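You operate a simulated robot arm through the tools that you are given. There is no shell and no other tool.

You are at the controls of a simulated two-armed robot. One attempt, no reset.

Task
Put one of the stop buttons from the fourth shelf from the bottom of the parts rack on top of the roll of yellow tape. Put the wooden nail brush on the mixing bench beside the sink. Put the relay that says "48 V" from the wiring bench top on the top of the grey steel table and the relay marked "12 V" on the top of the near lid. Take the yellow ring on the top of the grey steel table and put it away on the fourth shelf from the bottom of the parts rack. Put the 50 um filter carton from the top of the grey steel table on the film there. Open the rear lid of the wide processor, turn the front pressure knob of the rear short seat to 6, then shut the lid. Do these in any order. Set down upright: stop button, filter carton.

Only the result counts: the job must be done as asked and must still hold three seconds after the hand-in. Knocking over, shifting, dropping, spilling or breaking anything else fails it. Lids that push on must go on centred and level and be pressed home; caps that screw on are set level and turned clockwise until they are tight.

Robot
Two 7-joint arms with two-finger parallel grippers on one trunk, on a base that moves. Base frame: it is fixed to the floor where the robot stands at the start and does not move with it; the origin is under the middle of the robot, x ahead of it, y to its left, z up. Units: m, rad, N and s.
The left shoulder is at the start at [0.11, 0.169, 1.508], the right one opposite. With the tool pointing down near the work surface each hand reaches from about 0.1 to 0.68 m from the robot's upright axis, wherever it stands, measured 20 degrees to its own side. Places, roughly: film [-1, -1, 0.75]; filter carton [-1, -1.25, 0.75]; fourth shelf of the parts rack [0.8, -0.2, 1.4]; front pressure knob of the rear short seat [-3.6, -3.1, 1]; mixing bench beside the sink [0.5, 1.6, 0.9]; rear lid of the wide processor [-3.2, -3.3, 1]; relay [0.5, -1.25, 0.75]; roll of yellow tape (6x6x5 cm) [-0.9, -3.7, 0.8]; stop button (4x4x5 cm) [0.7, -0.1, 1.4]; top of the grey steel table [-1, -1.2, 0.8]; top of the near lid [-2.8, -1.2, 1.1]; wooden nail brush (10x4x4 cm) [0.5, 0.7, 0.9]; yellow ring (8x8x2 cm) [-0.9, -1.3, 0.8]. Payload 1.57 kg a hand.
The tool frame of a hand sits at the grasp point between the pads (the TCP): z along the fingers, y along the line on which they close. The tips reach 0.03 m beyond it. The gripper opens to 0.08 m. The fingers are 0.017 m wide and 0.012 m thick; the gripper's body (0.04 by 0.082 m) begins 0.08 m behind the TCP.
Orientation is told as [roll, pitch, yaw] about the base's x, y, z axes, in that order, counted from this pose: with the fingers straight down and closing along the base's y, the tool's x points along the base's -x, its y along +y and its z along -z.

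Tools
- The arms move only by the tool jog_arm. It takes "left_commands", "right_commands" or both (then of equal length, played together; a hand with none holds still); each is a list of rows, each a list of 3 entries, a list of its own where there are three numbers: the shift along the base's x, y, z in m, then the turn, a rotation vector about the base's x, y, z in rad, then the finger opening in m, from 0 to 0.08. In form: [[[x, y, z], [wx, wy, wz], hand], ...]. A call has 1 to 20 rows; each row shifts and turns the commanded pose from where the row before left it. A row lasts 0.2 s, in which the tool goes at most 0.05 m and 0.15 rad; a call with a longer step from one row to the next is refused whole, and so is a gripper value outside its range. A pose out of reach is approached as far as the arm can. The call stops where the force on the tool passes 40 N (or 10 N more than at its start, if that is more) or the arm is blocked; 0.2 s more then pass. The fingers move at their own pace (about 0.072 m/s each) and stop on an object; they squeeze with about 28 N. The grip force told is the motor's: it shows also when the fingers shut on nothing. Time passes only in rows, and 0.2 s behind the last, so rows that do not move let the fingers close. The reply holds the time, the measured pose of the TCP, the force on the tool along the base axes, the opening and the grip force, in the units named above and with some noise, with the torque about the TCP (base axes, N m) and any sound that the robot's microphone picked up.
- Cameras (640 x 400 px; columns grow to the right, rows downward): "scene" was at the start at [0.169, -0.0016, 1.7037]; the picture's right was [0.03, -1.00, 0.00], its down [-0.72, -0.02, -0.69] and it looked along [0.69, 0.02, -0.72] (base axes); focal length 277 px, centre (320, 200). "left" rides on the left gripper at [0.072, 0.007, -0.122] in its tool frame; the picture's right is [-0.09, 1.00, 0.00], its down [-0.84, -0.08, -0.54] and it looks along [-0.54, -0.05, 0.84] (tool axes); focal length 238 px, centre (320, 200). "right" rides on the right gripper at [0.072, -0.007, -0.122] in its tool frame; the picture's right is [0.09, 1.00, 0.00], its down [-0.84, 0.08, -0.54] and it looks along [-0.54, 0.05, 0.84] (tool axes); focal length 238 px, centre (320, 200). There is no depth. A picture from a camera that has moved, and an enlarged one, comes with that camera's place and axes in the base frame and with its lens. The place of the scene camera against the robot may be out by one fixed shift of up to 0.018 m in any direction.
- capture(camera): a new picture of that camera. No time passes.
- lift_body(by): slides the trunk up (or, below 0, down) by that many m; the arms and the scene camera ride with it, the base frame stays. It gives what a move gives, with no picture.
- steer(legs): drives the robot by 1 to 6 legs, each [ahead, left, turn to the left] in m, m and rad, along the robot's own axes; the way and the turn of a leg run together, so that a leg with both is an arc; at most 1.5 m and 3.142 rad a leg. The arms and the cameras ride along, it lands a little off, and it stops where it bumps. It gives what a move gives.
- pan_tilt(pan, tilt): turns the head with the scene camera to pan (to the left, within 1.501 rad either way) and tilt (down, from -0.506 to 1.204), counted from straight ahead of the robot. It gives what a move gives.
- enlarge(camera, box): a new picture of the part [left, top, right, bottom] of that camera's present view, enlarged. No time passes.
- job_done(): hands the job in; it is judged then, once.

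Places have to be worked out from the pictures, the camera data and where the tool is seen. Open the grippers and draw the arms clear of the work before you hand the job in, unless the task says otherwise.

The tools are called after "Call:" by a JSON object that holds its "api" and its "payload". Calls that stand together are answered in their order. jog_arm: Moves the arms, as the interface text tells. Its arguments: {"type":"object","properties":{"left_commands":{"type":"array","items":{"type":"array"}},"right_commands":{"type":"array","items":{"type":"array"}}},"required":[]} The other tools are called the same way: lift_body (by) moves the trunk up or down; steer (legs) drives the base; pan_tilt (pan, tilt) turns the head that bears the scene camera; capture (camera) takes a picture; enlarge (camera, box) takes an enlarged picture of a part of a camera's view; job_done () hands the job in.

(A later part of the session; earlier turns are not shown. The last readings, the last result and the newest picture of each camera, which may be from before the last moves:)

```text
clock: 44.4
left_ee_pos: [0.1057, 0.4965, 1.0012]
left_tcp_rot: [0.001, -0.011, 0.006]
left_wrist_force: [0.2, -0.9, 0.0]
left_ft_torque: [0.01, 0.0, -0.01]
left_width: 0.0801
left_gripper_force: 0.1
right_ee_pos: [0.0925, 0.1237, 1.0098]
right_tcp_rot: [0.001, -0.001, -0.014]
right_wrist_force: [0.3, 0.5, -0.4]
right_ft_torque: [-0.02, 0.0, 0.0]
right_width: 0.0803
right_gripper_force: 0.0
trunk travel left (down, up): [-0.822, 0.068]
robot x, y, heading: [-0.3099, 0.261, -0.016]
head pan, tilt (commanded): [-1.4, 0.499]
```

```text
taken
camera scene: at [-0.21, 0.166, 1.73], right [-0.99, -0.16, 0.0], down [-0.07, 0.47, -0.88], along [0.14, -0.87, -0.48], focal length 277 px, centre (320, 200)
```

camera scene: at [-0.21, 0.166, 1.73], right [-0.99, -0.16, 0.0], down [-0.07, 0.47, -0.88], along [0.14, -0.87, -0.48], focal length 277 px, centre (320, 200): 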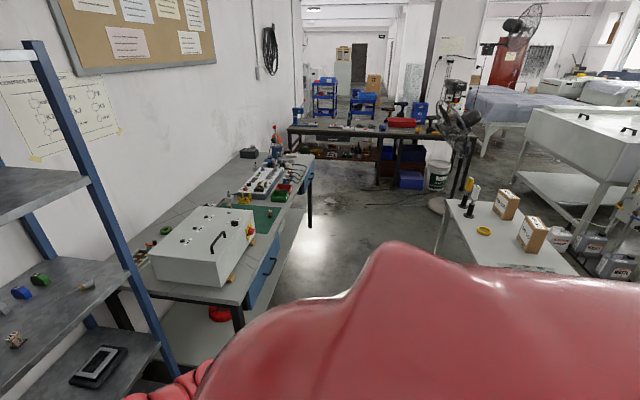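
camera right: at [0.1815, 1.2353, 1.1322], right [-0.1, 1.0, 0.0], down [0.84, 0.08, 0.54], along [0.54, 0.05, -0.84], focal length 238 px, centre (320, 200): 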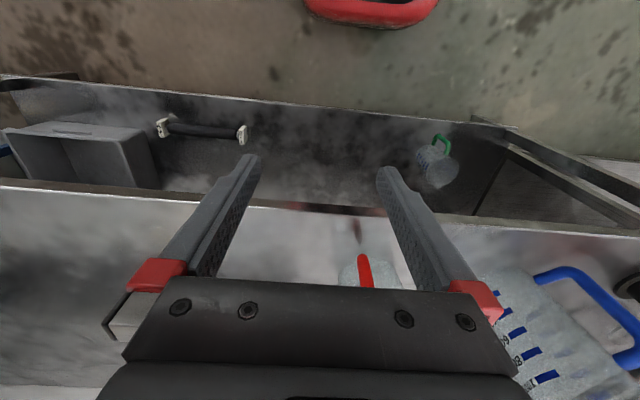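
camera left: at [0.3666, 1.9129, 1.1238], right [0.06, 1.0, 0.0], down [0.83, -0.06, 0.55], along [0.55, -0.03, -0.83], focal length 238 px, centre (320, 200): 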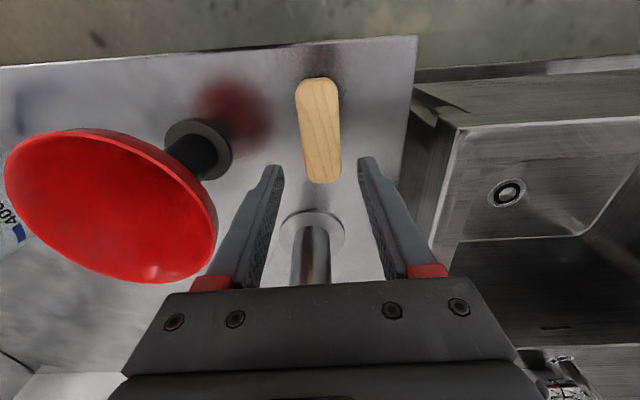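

The aisle between the wiring bench and the grey table is visible. I turn right in place to face -y and survey with the head.

Call:
{"api": "steer", "payload": {"legs": [[-0.2, 0.0, 0.0], [0.0, 0.0, -1.555]]}}

Call:
{"api": "pan_tilt", "payload": {"pan": 0.0, "tilt": 0.45}}

Call:
{"api": "capture", "payload": {"camera": "scene"}}

Call:
{"api": "enlarge", "payload": {"camera": "scene", "box": [320, 60, 640, 260]}}

Call:
{"api": "enlarge", "payload": {"camera": "scene", "box": [0, 60, 320, 260]}}

```text
clock: 49.8
left_ee_pos: [-0.2732, -0.1506, 0.9996]
left_tcp_rot: [0.001, -0.011, -1.551]
left_wrist_force: [-0.4, 0.2, 0.4]
left_ft_torque: [0.03, 0.0, 0.0]
left_width: 0.0798
left_gripper_force: 0.1
right_ee_pos: [-0.6443, -0.1418, 1.0103]
right_tcp_rot: [0.001, 0.0, -1.571]
right_wrist_force: [-0.5, -0.1, -0.2]
right_ft_torque: [0.01, 0.0, 0.02]
right_width: 0.0802
right_gripper_force: 0.0
trunk travel left (down, up): [-0.822, 0.068]
robot x, y, heading: [-0.5128, 0.2633, -1.573]
head pan, tilt (commanded): [-1.4, 0.499]
```

```text
clock: 51.3
left_ee_pos: [-0.2731, -0.1513, 1.0]
left_tcp_rot: [0.002, -0.011, -1.549]
left_wrist_force: [-0.3, 0.9, -0.6]
left_ft_torque: [-0.01, -0.03, -0.02]
left_width: 0.0797
left_gripper_force: 0.0
right_ee_pos: [-0.6462, -0.1409, 1.0094]
right_tcp_rot: [-0.001, 0.0, -1.569]
right_wrist_force: [-0.3, 0.1, 0.2]
right_ft_torque: [0.0, -0.02, -0.02]
right_width: 0.0799
right_gripper_force: 0.0
trunk travel left (down, up): [-0.822, 0.068]
robot x, y, heading: [-0.5173, 0.2663, -1.571]
head pan, tilt (commanded): [0.0, 0.45]
```

```text
taken
camera scene: at [-0.5051, 0.0882, 1.7345], right [-1.0, 0.0, 0.0], down [0.0, 0.44, -0.9], along [0.0, -0.9, -0.44], focal length 277 px, centre (320, 200)
```

scene: 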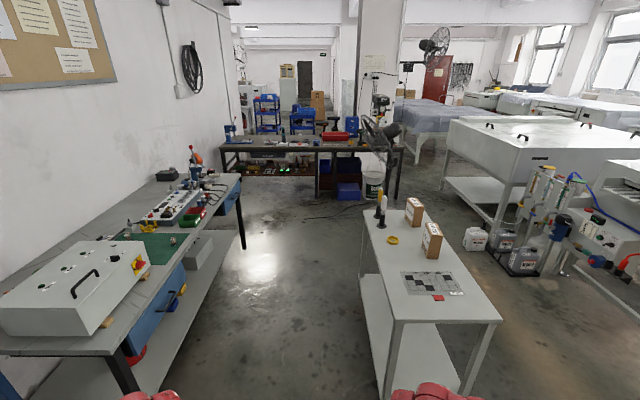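

```text
2.00 times, centred on (480, 160) of scene
camera zoom: at [-0.5051, 0.0882, 1.7345], right [-1.0, 0.0, 0.0], down [0.0, 0.44, -0.9], along [0.0, -0.9, -0.44], focal length 554 px, centre (0, 280)
```

zoom: 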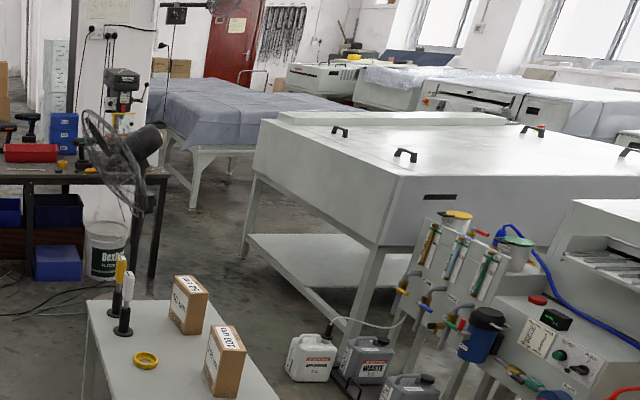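

```text
2.00 times, centred on (160, 160) of scene
camera zoom: at [-0.5051, 0.0882, 1.7345], right [-1.0, 0.0, 0.0], down [0.0, 0.44, -0.9], along [0.0, -0.9, -0.44], focal length 554 px, centre (640, 280)
```

zoom: 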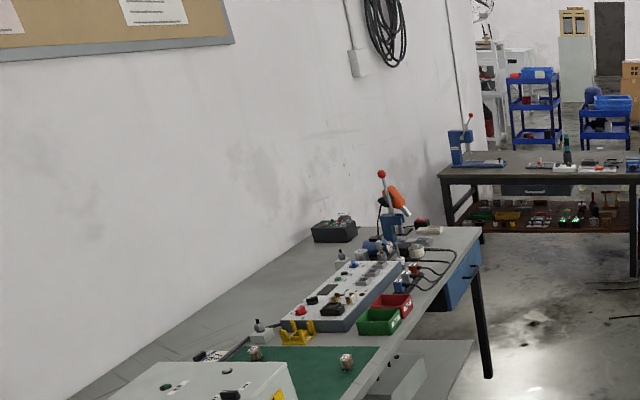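

I can see the grey steel table (x −1.28…−0.82, y −1.73…−0.75) with the film, ring, two cartons, and the wiring bench on my left. I zoom on the carton labels and on the relays.

Call:
{"api": "enlarge", "payload": {"camera": "scene", "box": [360, 180, 480, 310]}}

Call:
{"api": "enlarge", "payload": {"camera": "scene", "box": [400, 190, 450, 265]}}

Call:
{"api": "enlarge", "payload": {"camera": "scene", "box": [100, 215, 200, 275]}}

Call:
{"api": "enlarge", "payload": {"camera": "scene", "box": [300, 110, 400, 170]}}

```text
3.08 times, centred on (420, 245) of scene
camera zoom: at [-0.5051, 0.0882, 1.7345], right [-1.0, 0.0, 0.0], down [0.0, 0.44, -0.9], along [0.0, -0.9, -0.44], focal length 853 px, centre (12, 62)
```

zoom: 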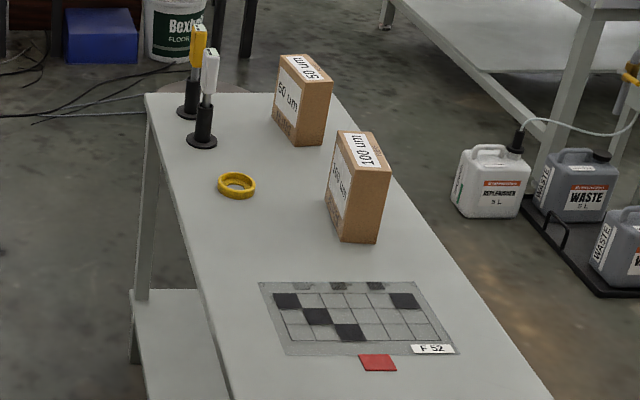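

```text
5.33 times, centred on (425, 228) of scene
camera zoom: at [-0.5051, 0.0882, 1.7345], right [-1.0, 0.0, 0.0], down [0.0, 0.44, -0.9], along [0.0, -0.9, -0.44], focal length 1478 px, centre (-240, 53)
```

zoom: 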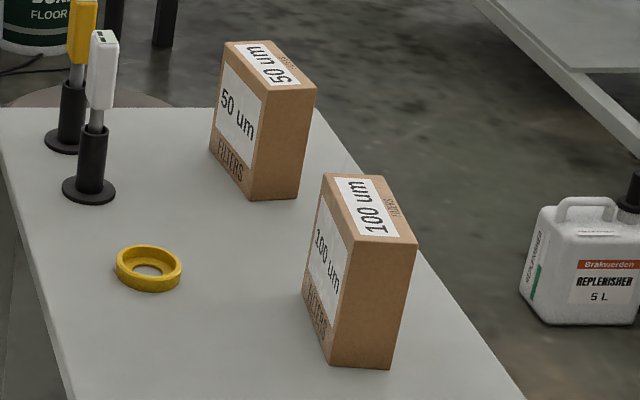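

```text
6.40 times, centred on (150, 245) of scene
camera zoom: at [-0.5051, 0.0882, 1.7345], right [-1.0, 0.0, 0.0], down [0.0, 0.44, -0.9], along [0.0, -0.9, -0.44], focal length 1774 px, centre (1408, -88)
```

zoom: 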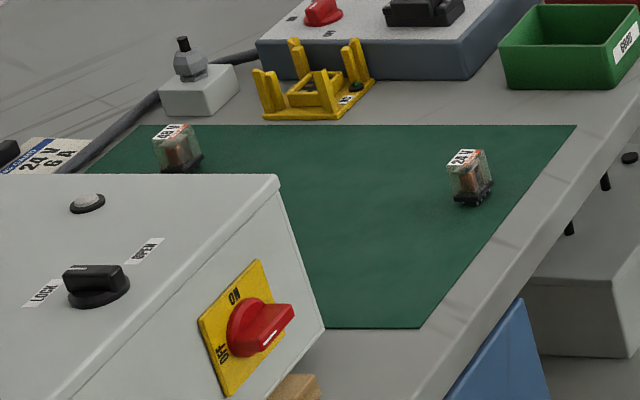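

```text
6.40 times, centred on (350, 140) of scene
camera zoom: at [-0.5051, 0.0882, 1.7345], right [-1.0, 0.0, 0.0], down [0.0, 0.44, -0.9], along [0.0, -0.9, -0.44], focal length 1774 px, centre (128, 584)
```

zoom: 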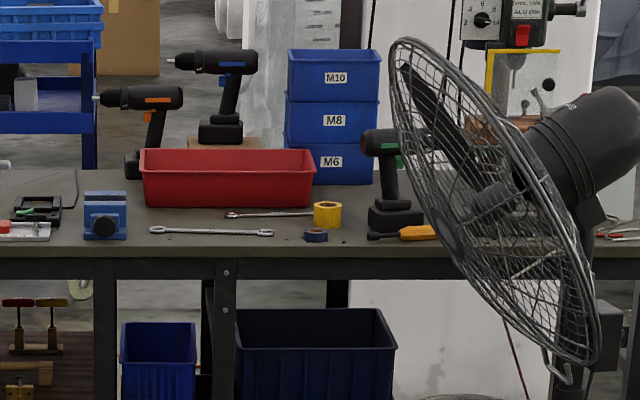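

One mat relay reads 24 V; the other seems 48 V. I need a closer look to find the 12 V one, so I drive into the aisle beside the wiring bench.

Call:
{"api": "steer", "payload": {"legs": [[0.0, 0.23, 0.0], [0.9, 0.0, 0.0]]}}

Call:
{"api": "pan_tilt", "payload": {"pan": 0.9, "tilt": 0.7}}

Call:
{"api": "capture", "payload": {"camera": "scene"}}

```text
clock: 57.3
left_ee_pos: [-0.0397, -1.0466, 1.0008]
left_tcp_rot: [0.001, -0.011, -1.548]
left_wrist_force: [-0.3, 0.0, 1.0]
left_ft_torque: [0.01, 0.0, 0.02]
left_width: 0.0802
left_gripper_force: 0.1
right_ee_pos: [-0.413, -1.0382, 1.0094]
right_tcp_rot: [-0.001, -0.001, -1.569]
right_wrist_force: [0.1, 0.1, 0.8]
right_ft_torque: [-0.01, 0.02, 0.02]
right_width: 0.0798
right_gripper_force: 0.1
trunk travel left (down, up): [-0.822, 0.068]
robot x, y, heading: [-0.2851, -0.6323, -1.567]
head pan, tilt (commanded): [0.0, 0.45]
```

```text
clock: 58.5
left_ee_pos: [-0.0401, -1.0462, 1.0]
left_tcp_rot: [0.002, -0.011, -1.548]
left_wrist_force: [0.3, 0.7, -0.1]
left_ft_torque: [0.0, 0.0, 0.01]
left_width: 0.0801
left_gripper_force: 0.1
right_ee_pos: [-0.4137, -1.0381, 1.0107]
right_tcp_rot: [0.0, 0.0, -1.57]
right_wrist_force: [0.1, -0.1, -0.3]
right_ft_torque: [-0.04, -0.05, 0.01]
right_width: 0.0801
right_gripper_force: 0.0
trunk travel left (down, up): [-0.822, 0.068]
robot x, y, heading: [-0.2794, -0.6326, -1.569]
head pan, tilt (commanded): [0.901, 0.7]
```

```text
taken
camera scene: at [-0.2072, -0.7692, 1.7123], right [-0.62, -0.78, 0.0], down [-0.51, 0.4, -0.77], along [0.6, -0.47, -0.64], focal length 277 px, centre (320, 200)
```

scene: 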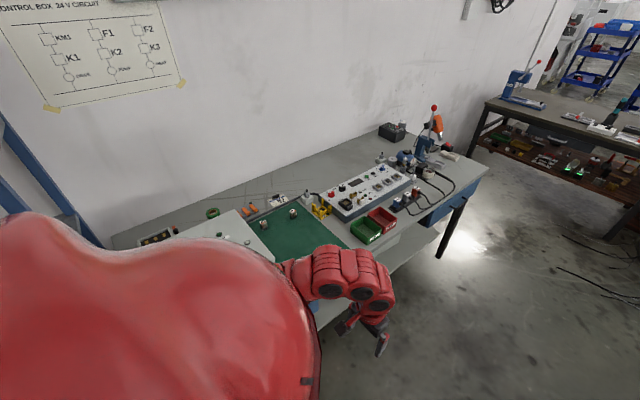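

Call:
{"api": "enlarge", "payload": {"camera": "scene", "box": [230, 185, 350, 265]}}

Call:
{"api": "enlarge", "payload": {"camera": "scene", "box": [300, 100, 500, 250]}}

```text
5.00 times, centred on (290, 225) of scene
camera zoom: at [-0.2072, -0.7692, 1.7123], right [-0.62, -0.78, 0.0], down [-0.51, 0.4, -0.77], along [0.6, -0.47, -0.64], focal length 1386 px, centre (470, 75)
```

zoom: 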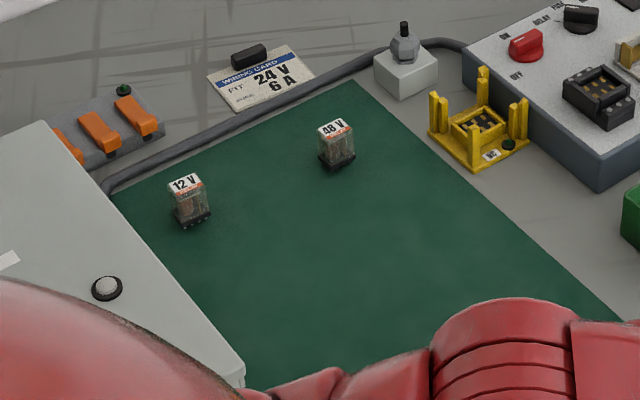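

```text
2.67 times, centred on (400, 175) of scene
camera zoom: at [-0.2072, -0.7692, 1.7123], right [-0.62, -0.78, 0.0], down [-0.51, 0.4, -0.77], along [0.6, -0.47, -0.64], focal length 739 px, centre (107, 267)
```

zoom: 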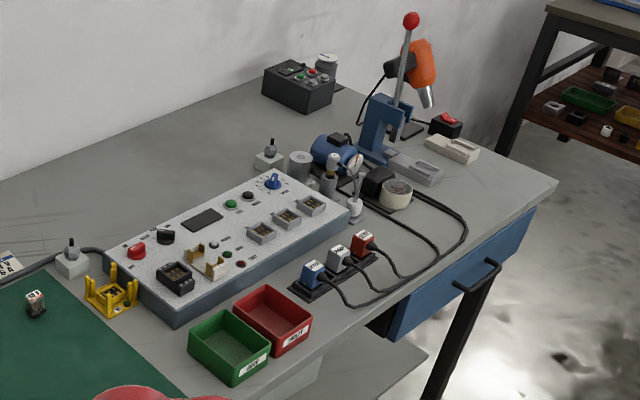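

The 12 V relay stands at about [0.69,−1.13] and the 48 V one at about [0.67,−1.29]; 24 V is the third one at the mat's front. I drive to y≈−1.25 and turn to face the bench.

Call:
{"api": "steer", "payload": {"legs": [[0.6, 0.0, 0.0], [0.0, 0.0, 1.569], [0.2, 0.0, 0.0]]}}

Call:
{"api": "pan_tilt", "payload": {"pan": 0.0, "tilt": 0.8}}

Call:
{"api": "capture", "payload": {"camera": "scene"}}

```text
clock: 66.9
left_ee_pos: [0.3089, -0.9994, 0.9984]
left_tcp_rot: [0.006, 0.013, 0.008]
left_wrist_force: [-0.3, -0.1, -0.9]
left_ft_torque: [-0.01, 0.05, -0.01]
left_width: 0.0799
left_gripper_force: 0.1
right_ee_pos: [0.3043, -1.372, 1.0101]
right_tcp_rot: [0.002, 0.001, -0.013]
right_wrist_force: [0.4, -0.6, 0.0]
right_ft_torque: [0.02, 0.03, 0.01]
right_width: 0.0801
right_gripper_force: 0.0
trunk travel left (down, up): [-0.822, 0.068]
robot x, y, heading: [-0.1029, -1.236, -0.011]
head pan, tilt (commanded): [0.901, 0.7]
stopped in leg 3: the force on the tool passed its limit at 92 N (the readings are from after the stop); the commanded pose is now the measured one
```

```text
clock: 68.1
left_ee_pos: [0.3079, -0.9999, 1.0002]
left_tcp_rot: [0.006, 0.011, 0.012]
left_wrist_force: [-0.6, 0.5, 0.0]
left_ft_torque: [0.0, -0.01, 0.04]
left_width: 0.08
left_gripper_force: 0.1
right_ee_pos: [0.3017, -1.3723, 1.0103]
right_tcp_rot: [0.0, -0.001, -0.013]
right_wrist_force: [-0.4, 0.0, 0.4]
right_ft_torque: [-0.02, -0.01, -0.04]
right_width: 0.0797
right_gripper_force: 0.0
trunk travel left (down, up): [-0.822, 0.068]
robot x, y, heading: [-0.1032, -1.2369, -0.007]
head pan, tilt (commanded): [0.0, 0.799]
```

```text
taken
camera scene: at [0.0661, -1.2419, 1.7041], right [-0.01, -1.0, 0.0], down [-0.72, 0.01, -0.7], along [0.7, -0.01, -0.72], focal length 277 px, centre (320, 200)
```

scene: 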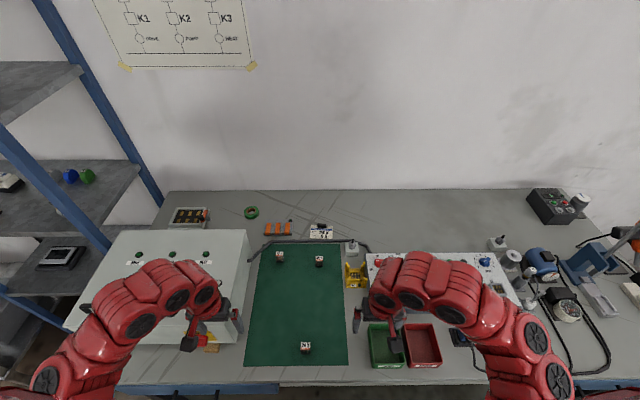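

The left hand bumped the control box; I back off a bit and check the box is where it was.

Call:
{"api": "steer", "payload": {"legs": [[-0.08, 0.0, 0.0]]}}

Call:
{"api": "enlarge", "payload": {"camera": "scene", "box": [50, 180, 370, 380]}}

Call:
{"api": "capture", "payload": {"camera": "left"}}

```text
clock: 69.1
left_ee_pos: [0.2297, -0.998, 0.9989]
left_tcp_rot: [0.005, 0.013, 0.011]
left_wrist_force: [-0.2, 0.4, 0.2]
left_ft_torque: [0.02, 0.02, -0.03]
left_width: 0.0799
left_gripper_force: 0.0
right_ee_pos: [0.2245, -1.3704, 1.0102]
right_tcp_rot: [-0.001, 0.001, -0.014]
right_wrist_force: [-0.3, -0.1, -0.8]
right_ft_torque: [-0.01, -0.05, -0.02]
right_width: 0.0799
right_gripper_force: 0.1
trunk travel left (down, up): [-0.822, 0.068]
robot x, y, heading: [-0.1832, -1.2361, -0.017]
head pan, tilt (commanded): [0.0, 0.799]
```

```text
2.00 times, centred on (210, 280) of scene
camera zoom: at [-0.0125, -1.2409, 1.704], right [-0.01, -1.0, 0.0], down [-0.72, 0.01, -0.7], along [0.7, -0.01, -0.72], focal length 554 px, centre (540, 40)
```

zoom: 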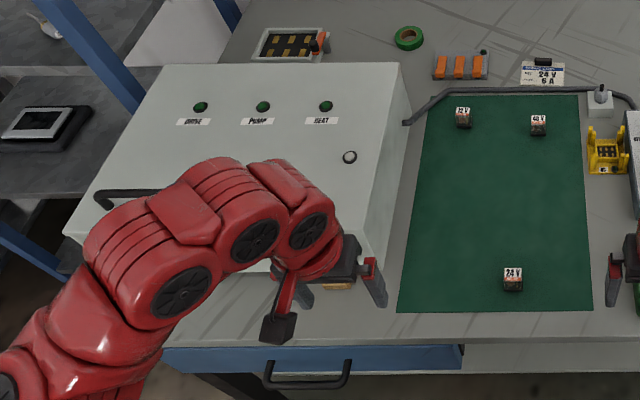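

```text
taken
camera left: at [0.159, -0.9938, 1.1224], right [0.08, 1.0, 0.0], down [0.84, -0.07, 0.53], along [0.53, -0.04, -0.85], focal length 238 px, centre (320, 200)
```

left: 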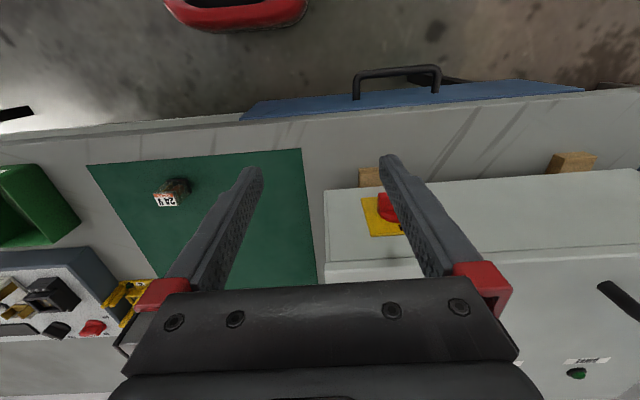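

Triangulating the box's corner before and after gives the same spot ([0.637,−1.006,0.98]), so it did not move. I shift right so both hands are clear of the box, then approach the bench.

Call:
{"api": "steer", "payload": {"legs": [[0.0, -0.11, 0.017], [0.14, 0.0, 0.0]]}}

Call:
{"api": "capture", "payload": {"camera": "scene"}}

Call:
{"api": "capture", "payload": {"camera": "left"}}

```text
clock: 71.2
left_ee_pos: [0.3619, -1.1004, 0.9996]
left_tcp_rot: [0.005, 0.012, 0.027]
left_wrist_force: [-0.4, 0.1, -0.4]
left_ft_torque: [-0.01, -0.01, 0.0]
left_width: 0.0802
left_gripper_force: 0.1
right_ee_pos: [0.3608, -1.4736, 1.0113]
right_tcp_rot: [-0.001, -0.003, 0.004]
right_wrist_force: [1.0, -0.2, -0.7]
right_ft_torque: [-0.04, -0.03, 0.01]
right_width: 0.0802
right_gripper_force: 0.1
trunk travel left (down, up): [-0.822, 0.068]
robot x, y, heading: [-0.0446, -1.3445, 0.0]
head pan, tilt (commanded): [0.0, 0.799]
```

```text
taken
camera scene: at [0.1233, -1.3467, 1.7043], right [0.0, -1.0, 0.0], down [-0.72, 0.0, -0.7], along [0.7, 0.0, -0.72], focal length 277 px, centre (320, 200)
```

scene: 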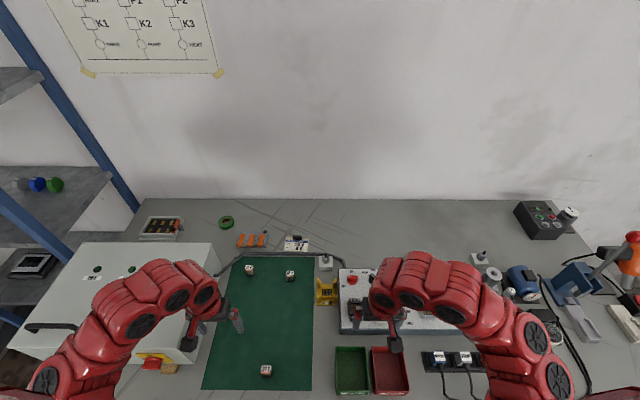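

```text
taken
camera left: at [0.2915, -1.0968, 1.1229], right [0.07, 1.0, 0.0], down [0.84, -0.06, 0.53], along [0.53, -0.03, -0.85], focal length 238 px, centre (320, 200)
```

left: 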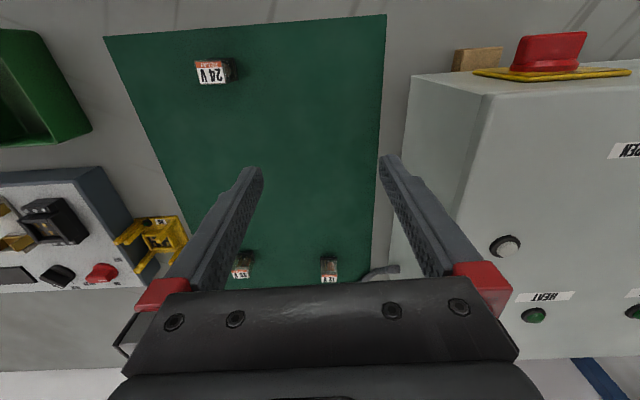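

Both relays are seen by both cameras; triangulation puts their tops near z≈0.83–0.85, at about [0.62,−1.10] (12 V) and [0.595,−1.245] (48 V). I tilt the left hand forward 0.5 rad and move it nearer the 12 V relay for a better look.

Call:
{"api": "jog_arm", "payload": {"left_commands": [[[0.03, 0, 0], [0, -0.125, 0], 0.06], [[0.03, 0, 0], [0, -0.125, 0], 0.06], [[0.03, 0, 0], [0, -0.125, 0], 0.06], [[0.03, 0, 0], [0, -0.125, -0.02], 0.06], [[0, 0, 0], [0, 0, 0], 0.06]]}}

Call:
{"api": "capture", "payload": {"camera": "left"}}

Call:
{"api": "capture", "payload": {"camera": "scene"}}

```text
clock: 72.4
left_ee_pos: [0.4835, -1.1008, 1.0008]
left_tcp_rot: [-0.006, -0.489, 0.01]
left_wrist_force: [0.1, 0.2, 0.4]
left_ft_torque: [0.03, 0.0, -0.02]
left_width: 0.0599
left_gripper_force: 0.1
right_ee_pos: [0.3616, -1.4738, 1.0101]
right_tcp_rot: [0.001, -0.002, 0.002]
right_wrist_force: [0.4, -0.1, 0.2]
right_ft_torque: [0.01, 0.01, 0.01]
right_width: 0.0798
right_gripper_force: 0.1
trunk travel left (down, up): [-0.822, 0.068]
robot x, y, heading: [-0.0469, -1.3472, 0.007]
head pan, tilt (commanded): [0.0, 0.799]
```

```text
taken
camera left: at [0.363, -1.0945, 1.074], right [0.08, 1.0, 0.04], down [0.49, -0.07, 0.87], along [0.87, -0.05, -0.49], focal length 238 px, centre (320, 200)
```

left: 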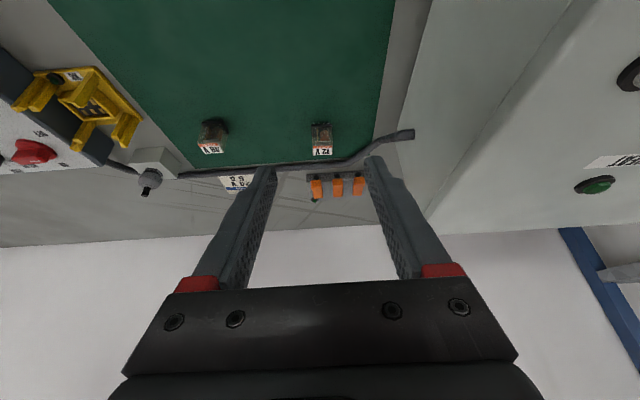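

```text
taken
camera scene: at [0.1253, -1.3471, 1.704], right [0.0, -1.0, 0.0], down [-0.72, 0.0, -0.7], along [0.7, 0.0, -0.72], focal length 277 px, centre (320, 200)
```

scene: 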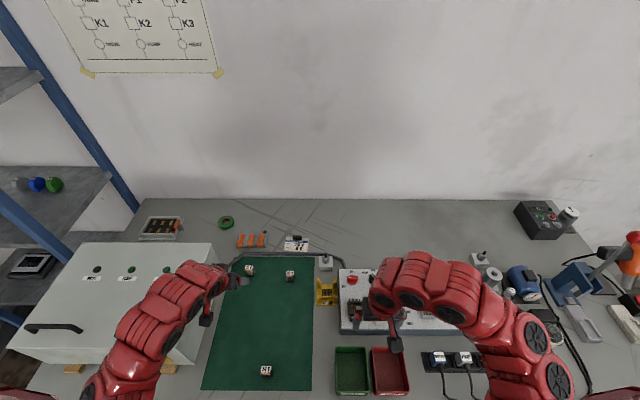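

The label top of the 12 V relay triangulates to [0.619,−1.106,0.852], bench about z≈0.81. I move the tilted left hand above it.

Call:
{"api": "jog_arm", "payload": {"left_commands": [[[0.033, -0.0013, -0.015], [0, 0, 0], 0.06], [[0.033, -0.0013, -0.015], [0, 0, 0], 0.06], [[0.033, -0.0013, -0.015], [0, 0, -0.01], 0.06], [[0.033, -0.0013, -0.015], [0, 0, 0], 0.06], [[0, 0, 0], [0, 0, 0], 0.06]]}}

Call:
{"api": "capture", "payload": {"camera": "left"}}

Call:
{"api": "enlarge", "payload": {"camera": "scene", "box": [180, 230, 340, 330]}}

```text
clock: 73.6
left_ee_pos: [0.6144, -1.1048, 0.9403]
left_tcp_rot: [-0.008, -0.49, -0.001]
left_wrist_force: [-0.5, -0.7, -0.1]
left_ft_torque: [0.0, 0.0, -0.02]
left_width: 0.06
left_gripper_force: 0.1
right_ee_pos: [0.3617, -1.474, 1.0104]
right_tcp_rot: [-0.001, -0.003, 0.003]
right_wrist_force: [0.4, 0.3, 0.1]
right_ft_torque: [-0.02, 0.01, -0.01]
right_width: 0.0801
right_gripper_force: 0.1
trunk travel left (down, up): [-0.822, 0.068]
robot x, y, heading: [-0.0415, -1.3452, 0.005]
head pan, tilt (commanded): [0.0, 0.799]
```

```text
taken
camera left: at [0.4943, -1.0981, 1.0149], right [0.09, 1.0, 0.04], down [0.48, -0.07, 0.87], along [0.87, -0.06, -0.49], focal length 238 px, centre (320, 200)
```

left: 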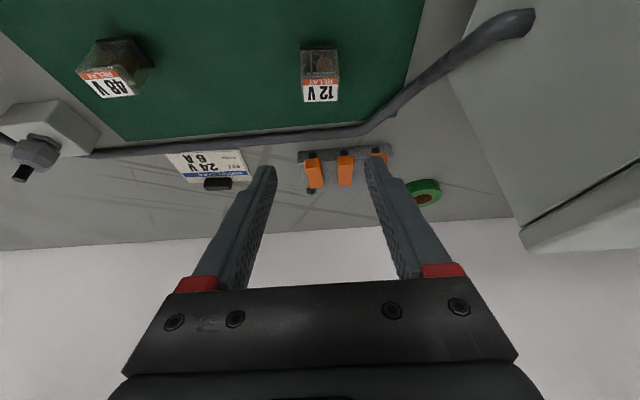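

```text
4.00 times, centred on (260, 280) of scene
camera zoom: at [0.1239, -1.3469, 1.7042], right [0.0, -1.0, 0.0], down [-0.72, 0.0, -0.7], along [0.7, 0.0, -0.72], focal length 1109 px, centre (560, -120)
```

zoom: 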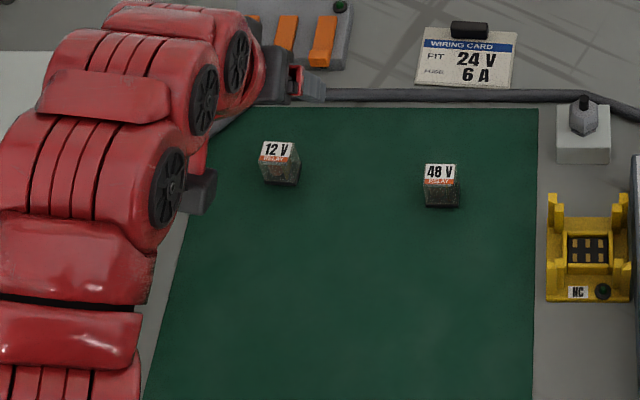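

The relay top is at z≈0.85 and its base near 0.815, centre x≈0.617. I descend with the left hand to about z=0.852 and check.

Call:
{"api": "jog_arm", "payload": {"left_commands": [[[0.001, 0.001, -0.03], [0, 0, 0], 0.06], [[0.001, 0, -0.03], [0, 0, 0], 0.06], [[0.001, 0, -0.02], [0, 0, 0], 0.06], [[0, 0, -0.008], [0, 0, 0], 0.06], [[0, 0, 0], [0, 0, 0], 0.06]]}}

Call:
{"api": "capture", "payload": {"camera": "left"}}

Call:
{"api": "enlarge", "payload": {"camera": "scene", "box": [180, 230, 340, 330]}}

```text
clock: 74.8
left_ee_pos: [0.6185, -1.1051, 0.8527]
left_tcp_rot: [-0.005, -0.491, -0.002]
left_wrist_force: [0.9, 0.7, 7.1]
left_ft_torque: [0.2, -0.01, -0.07]
left_width: 0.0602
left_gripper_force: 0.2
right_ee_pos: [0.3617, -1.4736, 1.0104]
right_tcp_rot: [0.0, -0.004, 0.003]
right_wrist_force: [-0.1, 0.2, 0.1]
right_ft_torque: [0.0, 0.04, -0.01]
right_width: 0.0799
right_gripper_force: 0.1
trunk travel left (down, up): [-0.822, 0.068]
robot x, y, heading: [-0.0433, -1.3435, 0.004]
head pan, tilt (commanded): [0.0, 0.799]
```

```text
taken
camera left: at [0.4978, -1.0983, 0.9266], right [0.09, 1.0, 0.04], down [0.48, -0.07, 0.87], along [0.87, -0.06, -0.49], focal length 238 px, centre (320, 200)
```

left: 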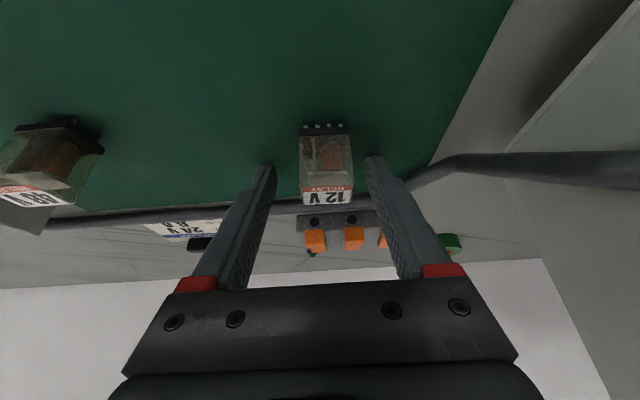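

```text
4.00 times, centred on (260, 280) of scene
camera zoom: at [0.1239, -1.3476, 1.7043], right [0.0, -1.0, 0.0], down [-0.72, 0.0, -0.7], along [0.7, 0.0, -0.72], focal length 1109 px, centre (560, -120)
```

zoom: 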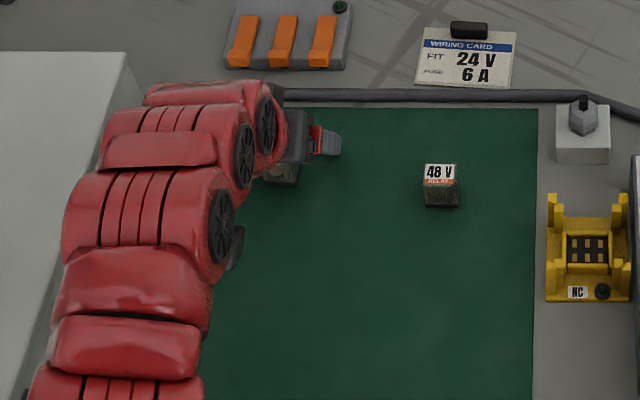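

The fingertips touch the mat lightly (7 N) and the relay is between the fingers. I rise 2 mm and close.

Call:
{"api": "jog_arm", "payload": {"left_commands": [[[-0.001, 0.001, 0.003], [0, 0, 0], 0.06], [[0, 0, 0], [0, 0, 0], 0.01], [[0, 0, 0], [0, 0, 0], 0.01], [[0, 0, 0], [0, 0, 0], 0.01], [[0, 0, 0], [0, 0, 0], 0.01]]}}

Call:
{"api": "capture", "payload": {"camera": "left"}}

```text
clock: 76.0
left_ee_pos: [0.6172, -1.1046, 0.8539]
left_tcp_rot: [-0.007, -0.487, 0.0]
left_wrist_force: [-0.2, -0.2, -0.1]
left_ft_torque: [-0.02, -0.04, 0.0]
left_width: 0.0273
left_gripper_force: 27.3
right_ee_pos: [0.3632, -1.4741, 1.0104]
right_tcp_rot: [0.0, 0.0, 0.004]
right_wrist_force: [0.0, 0.1, 0.2]
right_ft_torque: [0.01, -0.03, 0.03]
right_width: 0.08
right_gripper_force: 0.0
trunk travel left (down, up): [-0.822, 0.068]
robot x, y, heading: [-0.0438, -1.3436, 0.004]
head pan, tilt (commanded): [0.0, 0.799]
```

```text
taken
camera left: at [0.4968, -1.097, 0.9288], right [0.09, 1.0, 0.04], down [0.49, -0.07, 0.87], along [0.87, -0.06, -0.49], focal length 238 px, centre (320, 200)
```

left: 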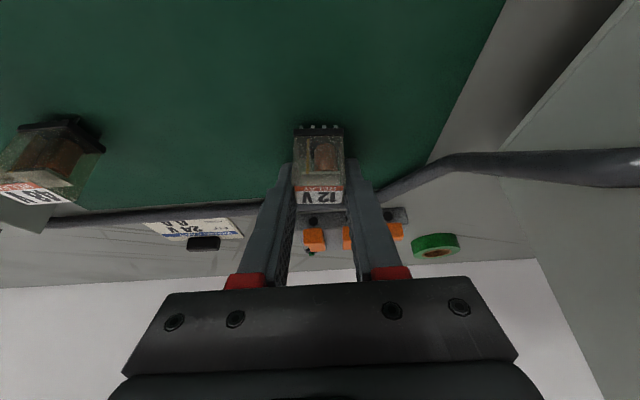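

Gripped (width 27 mm). I lift the 12 V relay and pull the left hand back, while tilting the right hand likewise and bringing it toward the 48 V relay.

Call:
{"api": "jog_arm", "payload": {"left_commands": [[[0, 0, 0.03], [0, 0, 0], 0.01], [[0, 0, 0.04], [0, 0, 0], 0.01], [[0, 0, 0.04], [0, 0, 0], 0.01], [[-0.04, 0, 0], [0, 0, 0], 0.01], [[-0.04, 0.0, 0], [0, 0, 0], 0.01], [[-0.04, 0.0, 0], [0, 0, 0], 0.01], [[-0.04, 0, 0], [0, 0, 0], 0.01], [[-0.02, 0, 0], [0, 0, 0], 0.01]], "right_commands": [[[0.0, 0, 0], [0, -0.125, 0], 0.06], [[0.0, 0, 0], [0, -0.125, 0], 0.06], [[0.0, 0.0, 0], [0, -0.125, 0], 0.06], [[0.0, 0.03, 0], [0, -0.125, 0], 0.06], [[0.02, 0.04, 0], [0, 0, 0], 0.06], [[0.02, 0.04, -0.01], [0, 0, 0], 0.06], [[0.02, 0.04, -0.01], [0, 0, 0], 0.06], [[0.02, 0.04, -0.01], [0, 0, 0], 0.06]]}}

Call:
{"api": "capture", "payload": {"camera": "right"}}

Call:
{"api": "capture", "payload": {"camera": "scene"}}

```text
clock: 77.8
left_ee_pos: [0.4482, -1.1026, 0.9629]
left_tcp_rot: [-0.008, -0.487, -0.001]
left_wrist_force: [0.2, -0.2, -0.1]
left_ft_torque: [-0.04, -0.03, 0.01]
left_width: 0.0274
left_gripper_force: 27.8
left hand out of reach, approached as far as the arm can: row 8
right_ee_pos: [0.4419, -1.313, 0.9796]
right_tcp_rot: [-0.005, 0.0, 0.006]
right_wrist_force: [0.5, 0.1, 1.2]
right_ft_torque: [-0.02, 0.02, -0.02]
right_width: 0.0599
right_gripper_force: 0.1
right hand out of reach, approached as far as the arm can: row 1, 2, 3, 4
trunk travel left (down, up): [-0.822, 0.068]
robot x, y, heading: [-0.0441, -1.3415, 0.005]
head pan, tilt (commanded): [0.0, 0.799]
```

```text
taken
camera right: at [0.3703, -1.3191, 1.1011], right [-0.1, 1.0, 0.0], down [0.84, 0.08, 0.54], along [0.54, 0.05, -0.84], focal length 238 px, centre (320, 200)
```

right: 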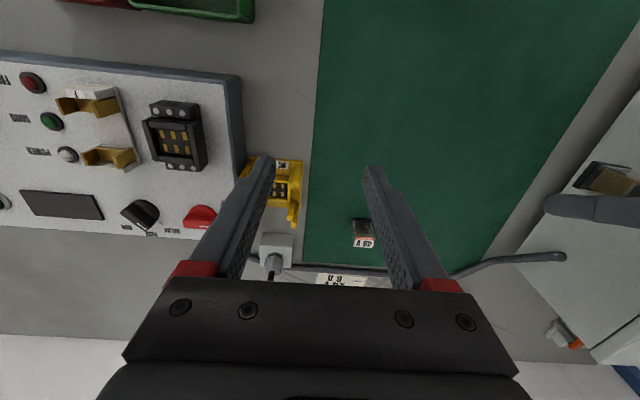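

```text
taken
camera scene: at [0.1264, -1.3447, 1.7039], right [0.0, -1.0, 0.0], down [-0.72, 0.0, -0.7], along [0.7, 0.0, -0.72], focal length 277 px, centre (320, 200)
```

scene: 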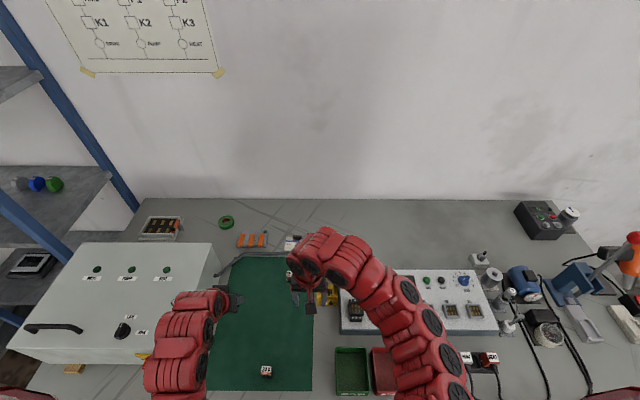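

The right hand stayed vertical but is well placed; the 48 V relay should be at about [0.593,−1.242]. I move the right hand above it and try tilting slightly.

Call:
{"api": "jog_arm", "payload": {"right_commands": [[[0.04, 0.02, 0], [0, 0, 0], 0.06], [[0.04, 0.02, 0], [0, 0, 0], 0.06], [[0.04, 0.02, -0.01], [0, 0, 0], 0.06], [[0.02, 0.01, -0.02], [0, -0.1, 0], 0.06], [[0, 0, 0], [0, -0.1, 0], 0.06], [[0, 0, 0], [0, -0.1, 0], 0.06], [[0, 0, 0], [0, 0, 0], 0.06]]}}

Call:
{"api": "capture", "payload": {"camera": "right"}}

Call:
{"api": "enlarge", "payload": {"camera": "scene", "box": [180, 230, 340, 330]}}

```text
clock: 79.4
left_ee_pos: [0.4467, -1.1026, 0.9627]
left_tcp_rot: [-0.008, -0.486, 0.0]
left_wrist_force: [0.2, -0.1, -0.1]
left_ft_torque: [-0.02, 0.01, -0.01]
left_width: 0.0274
left_gripper_force: 28.0
right_ee_pos: [0.5833, -1.2445, 0.9495]
right_tcp_rot: [0.0, -0.301, 0.003]
right_wrist_force: [-0.4, 0.2, -0.4]
right_ft_torque: [0.01, -0.01, -0.01]
right_width: 0.0599
right_gripper_force: 0.0
trunk travel left (down, up): [-0.822, 0.068]
robot x, y, heading: [-0.0407, -1.3442, 0.004]
head pan, tilt (commanded): [0.0, 0.799]
```

```text
taken
camera right: at [0.4777, -1.2508, 1.0446], right [-0.09, 1.0, -0.03], down [0.64, 0.08, 0.77], along [0.76, 0.05, -0.64], focal length 238 px, centre (320, 200)
```

right: 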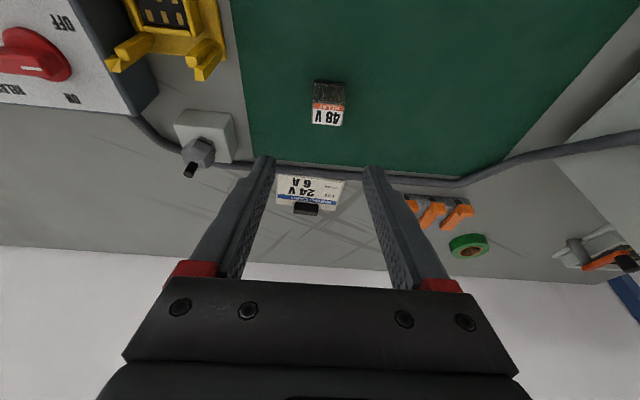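

```text
4.00 times, centred on (260, 280) of scene
camera zoom: at [0.1254, -1.3469, 1.704], right [0.0, -1.0, 0.0], down [-0.72, 0.0, -0.7], along [0.7, 0.0, -0.72], focal length 1109 px, centre (560, -120)
```

zoom: 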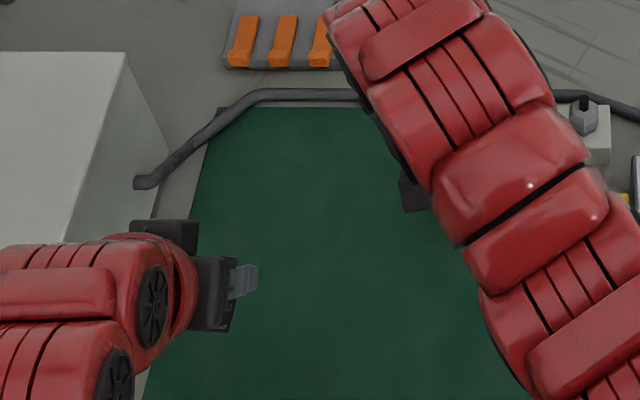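

The 48 V relay is centred at about [0.588,−1.240]. I shift the right hand a few mm and descend to z≈0.857.

Call:
{"api": "jog_arm", "payload": {"right_commands": [[[0.002, 0.003, -0.03], [0, 0, 0], 0.06], [[0.002, 0.001, -0.03], [0, 0, 0], 0.06], [[0, 0, -0.025], [0, 0, 0], 0.06], [[0, 0, -0.006], [0, 0, 0], 0.06], [[0, 0, 0], [0, 0, 0], 0.06]]}}

Call:
{"api": "capture", "payload": {"camera": "right"}}

```text
clock: 80.6
left_ee_pos: [0.4469, -1.102, 0.963]
left_tcp_rot: [-0.005, -0.487, 0.001]
left_wrist_force: [1.8, 0.3, -1.2]
left_ft_torque: [-0.01, 0.0, 0.01]
left_width: 0.0273
left_gripper_force: 28.4
right_ee_pos: [0.5863, -1.2399, 0.8584]
right_tcp_rot: [0.0, -0.3, 0.005]
right_wrist_force: [0.4, 0.2, 0.2]
right_ft_torque: [0.0, 0.0, 0.02]
right_width: 0.0599
right_gripper_force: 0.0
trunk travel left (down, up): [-0.822, 0.068]
robot x, y, heading: [-0.0427, -1.3404, 0.004]
head pan, tilt (commanded): [0.0, 0.799]
```

```text
taken
camera right: at [0.481, -1.2458, 0.9542], right [-0.09, 1.0, -0.03], down [0.64, 0.08, 0.77], along [0.76, 0.05, -0.64], focal length 238 px, centre (320, 200)
```

right: 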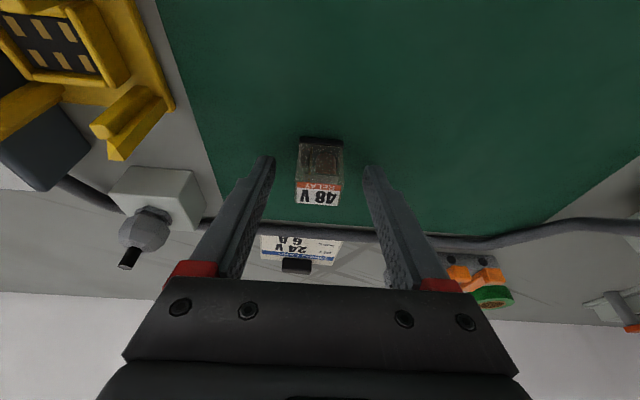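

The label sits right at the grasp point. I close the right gripper.

Call:
{"api": "jog_arm", "payload": {"right_commands": [[[0.001, 0, -0.003], [0, 0, 0], 0.06], [[0, 0, 0], [0, 0, 0], 0.01], [[0, 0, 0], [0, 0, 0], 0.01], [[0, 0, 0], [0, 0, 0], 0.01], [[0, 0, 0], [0, 0, 0], 0.01]]}}

Call:
{"api": "capture", "payload": {"camera": "right"}}

```text
clock: 81.8
left_ee_pos: [0.4468, -1.102, 0.9644]
left_tcp_rot: [-0.007, -0.487, 0.0]
left_wrist_force: [-0.2, 0.2, 0.0]
left_ft_torque: [-0.01, 0.01, -0.01]
left_width: 0.0271
left_gripper_force: 27.8
right_ee_pos: [0.5878, -1.2404, 0.8552]
right_tcp_rot: [-0.002, -0.3, 0.003]
right_wrist_force: [0.0, 0.9, 0.6]
right_ft_torque: [0.0, 0.0, 0.0]
right_width: 0.0274
right_gripper_force: 28.0
trunk travel left (down, up): [-0.822, 0.068]
robot x, y, heading: [-0.0441, -1.3425, 0.005]
head pan, tilt (commanded): [0.0, 0.799]
```

```text
taken
camera right: at [0.4821, -1.2461, 0.9511], right [-0.09, 1.0, -0.03], down [0.64, 0.08, 0.77], along [0.76, 0.05, -0.64], focal length 238 px, centre (320, 200)
```

right: 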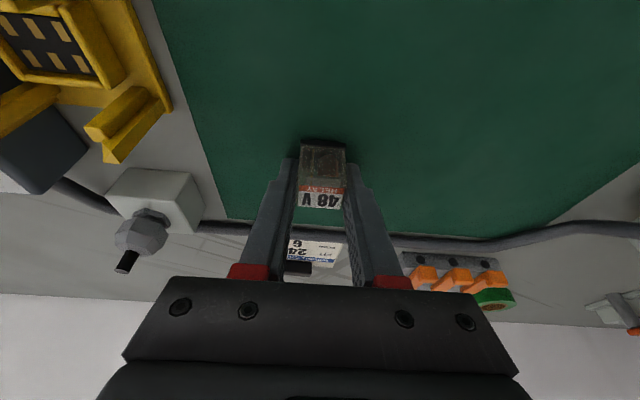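

Both relays are in hand (12 V left, 48 V right). I lift and draw the right hand back, then back away from the bench and check.

Call:
{"api": "jog_arm", "payload": {"right_commands": [[[0, 0, 0.03], [0, 0, 0], 0.01], [[0, 0, 0.04], [0, 0, 0], 0.01], [[0, 0, 0.035], [0, 0, 0], 0.01], [[-0.04, -0.02, 0], [0, 0, 0], 0.01], [[-0.04, -0.03, 0], [0, 0, 0], 0.01], [[-0.04, -0.03, 0], [0, 0, 0], 0.01], [[-0.02, -0.03, 0], [0, 0, 0], 0.01]]}}

Call:
{"api": "steer", "payload": {"legs": [[-0.27, 0.0, 0.0]]}}

Call:
{"api": "capture", "payload": {"camera": "scene"}}

```text
clock: 83.4
left_ee_pos: [0.4465, -1.1026, 0.9634]
left_tcp_rot: [-0.007, -0.488, -0.001]
left_wrist_force: [0.5, 0.2, -0.4]
left_ft_torque: [0.0, 0.0, -0.02]
left_width: 0.0275
left_gripper_force: 28.1
right_ee_pos: [0.4469, -1.3543, 0.9611]
right_tcp_rot: [-0.003, -0.301, 0.002]
right_wrist_force: [-0.3, -0.1, -0.6]
right_ft_torque: [0.01, -0.06, 0.02]
right_width: 0.0272
right_gripper_force: 27.5
trunk travel left (down, up): [-0.822, 0.068]
robot x, y, heading: [-0.0435, -1.342, 0.008]
head pan, tilt (commanded): [0.0, 0.799]
```

```text
clock: 85.3
left_ee_pos: [0.1778, -1.1027, 0.9629]
left_tcp_rot: [-0.008, -0.487, 0.002]
left_wrist_force: [-0.2, -0.2, -0.2]
left_ft_torque: [-0.04, -0.02, 0.01]
left_width: 0.0272
left_gripper_force: 28.3
right_ee_pos: [0.1792, -1.3535, 0.9602]
right_tcp_rot: [-0.002, -0.301, 0.005]
right_wrist_force: [0.4, 0.5, 0.2]
right_ft_torque: [0.03, 0.01, 0.04]
right_width: 0.0273
right_gripper_force: 28.2
trunk travel left (down, up): [-0.822, 0.068]
robot x, y, heading: [-0.3139, -1.3446, 0.005]
head pan, tilt (commanded): [0.0, 0.799]
```

```text
taken
camera scene: at [-0.1424, -1.3482, 1.704], right [0.01, -1.0, 0.0], down [-0.72, 0.0, -0.7], along [0.7, 0.0, -0.72], focal length 277 px, centre (320, 200)
```

scene: 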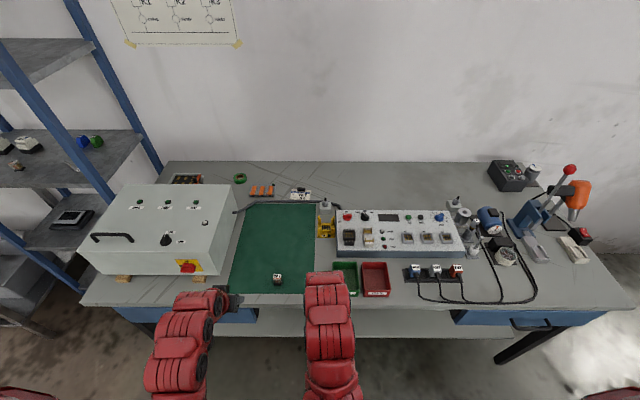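

Only the 24 V relay is left on the mat. I turn right in two steps to face the grey steel table (facing −x), keeping away from the rollers.

Call:
{"api": "steer", "payload": {"legs": [[0.0, 0.0, -1.57], [-0.16, 0.05, 0.0], [0.0, 0.0, -1.57]]}}

Call:
{"api": "pan_tilt", "payload": {"pan": 0.0, "tilt": 0.75}}

Call:
{"api": "capture", "payload": {"camera": "scene"}}

```text
clock: 94.5
left_ee_pos: [-0.7566, -1.4196, 0.9625]
left_tcp_rot: [-0.008, -0.485, 3.134]
left_wrist_force: [0.0, -0.3, -0.4]
left_ft_torque: [-0.01, 0.01, 0.01]
left_width: 0.0274
left_gripper_force: 27.7
right_ee_pos: [-0.7547, -1.1705, 0.9615]
right_tcp_rot: [-0.001, -0.3, 3.136]
right_wrist_force: [-0.1, 0.4, -0.8]
right_ft_torque: [-0.02, 0.0, -0.01]
right_width: 0.027
right_gripper_force: 28.4
trunk travel left (down, up): [-0.822, 0.068]
robot x, y, heading: [-0.2653, -1.1851, 3.137]
head pan, tilt (commanded): [0.0, 0.799]
```

```text
clock: 95.1
left_ee_pos: [-0.7577, -1.4198, 0.9631]
left_tcp_rot: [-0.007, -0.487, 3.134]
left_wrist_force: [0.3, -0.8, -0.6]
left_ft_torque: [0.02, 0.05, 0.01]
left_width: 0.0271
left_gripper_force: 28.5
right_ee_pos: [-0.7548, -1.1708, 0.961]
right_tcp_rot: [-0.002, -0.299, 3.137]
right_wrist_force: [0.7, -0.3, -0.3]
right_ft_torque: [-0.02, 0.0, 0.01]
right_width: 0.0274
right_gripper_force: 28.6
trunk travel left (down, up): [-0.822, 0.068]
robot x, y, heading: [-0.2688, -1.1832, 3.134]
head pan, tilt (commanded): [0.0, 0.75]
```

```text
taken
camera scene: at [-0.4186, -1.187, 1.708], right [0.0, 1.0, 0.0], down [0.68, 0.0, -0.73], along [-0.73, 0.0, -0.68], focal length 277 px, centre (320, 200)
```

scene: 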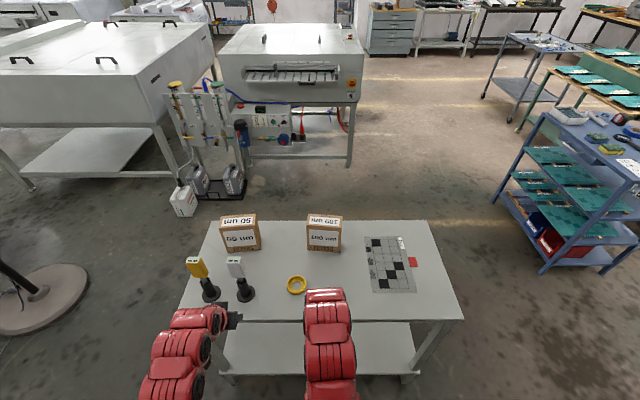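

The table, ring, cartons and film are all in clear view. I move the right hand (48 V relay) over a free spot near [−0.885,−1.115] and lower it part way.

Call:
{"api": "jog_arm", "payload": {"right_commands": [[[-0.043, 0.018, 0], [0, 0, 0], 0.01], [[-0.043, 0.018, 0], [0, 0, 0], 0.01], [[-0.044, 0.019, 0], [0, 0, 0], 0.01], [[0, 0, -0.03], [0, 0, 0], 0.01], [[0, 0, -0.03], [0, 0, 0], 0.01], [[0, 0, -0.02], [0, 0, 0], 0.01], [[0, 0, 0], [0, 0, 0], 0.01]]}}

Call:
{"api": "capture", "payload": {"camera": "right"}}

Call:
{"api": "enlarge", "payload": {"camera": "scene", "box": [160, 190, 480, 390]}}

```text
clock: 96.7
left_ee_pos: [-0.7564, -1.4201, 0.9638]
left_tcp_rot: [-0.007, -0.49, 3.133]
left_wrist_force: [-0.5, -0.9, 0.1]
left_ft_torque: [0.02, -0.01, -0.01]
left_width: 0.027
left_gripper_force: 28.3
right_ee_pos: [-0.8843, -1.1156, 0.8824]
right_tcp_rot: [-0.002, -0.302, 3.136]
right_wrist_force: [-0.6, -0.4, -0.9]
right_ft_torque: [0.0, 0.04, 0.02]
right_width: 0.0272
right_gripper_force: 28.0
trunk travel left (down, up): [-0.822, 0.068]
robot x, y, heading: [-0.2633, -1.1851, 3.129]
head pan, tilt (commanded): [0.0, 0.75]
```

```text
taken
camera right: at [-0.7806, -1.109, 0.9775], right [0.08, -1.0, -0.03], down [-0.64, -0.07, 0.77], along [-0.76, -0.04, -0.64], focal length 238 px, centre (320, 200)
```

right: 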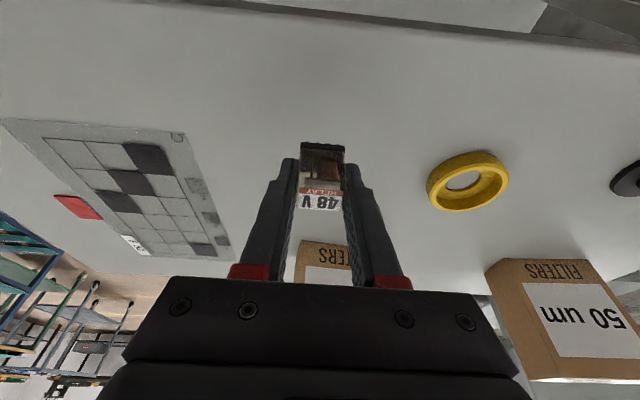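

```text
2.00 times, centred on (320, 290) of scene
camera zoom: at [-0.4182, -1.1873, 1.7081], right [0.0, 1.0, 0.0], down [0.68, 0.0, -0.73], along [-0.73, 0.0, -0.68], focal length 554 px, centre (320, 20)
```

zoom: 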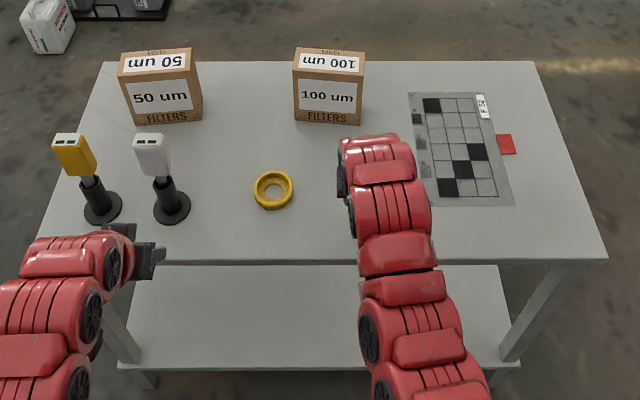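

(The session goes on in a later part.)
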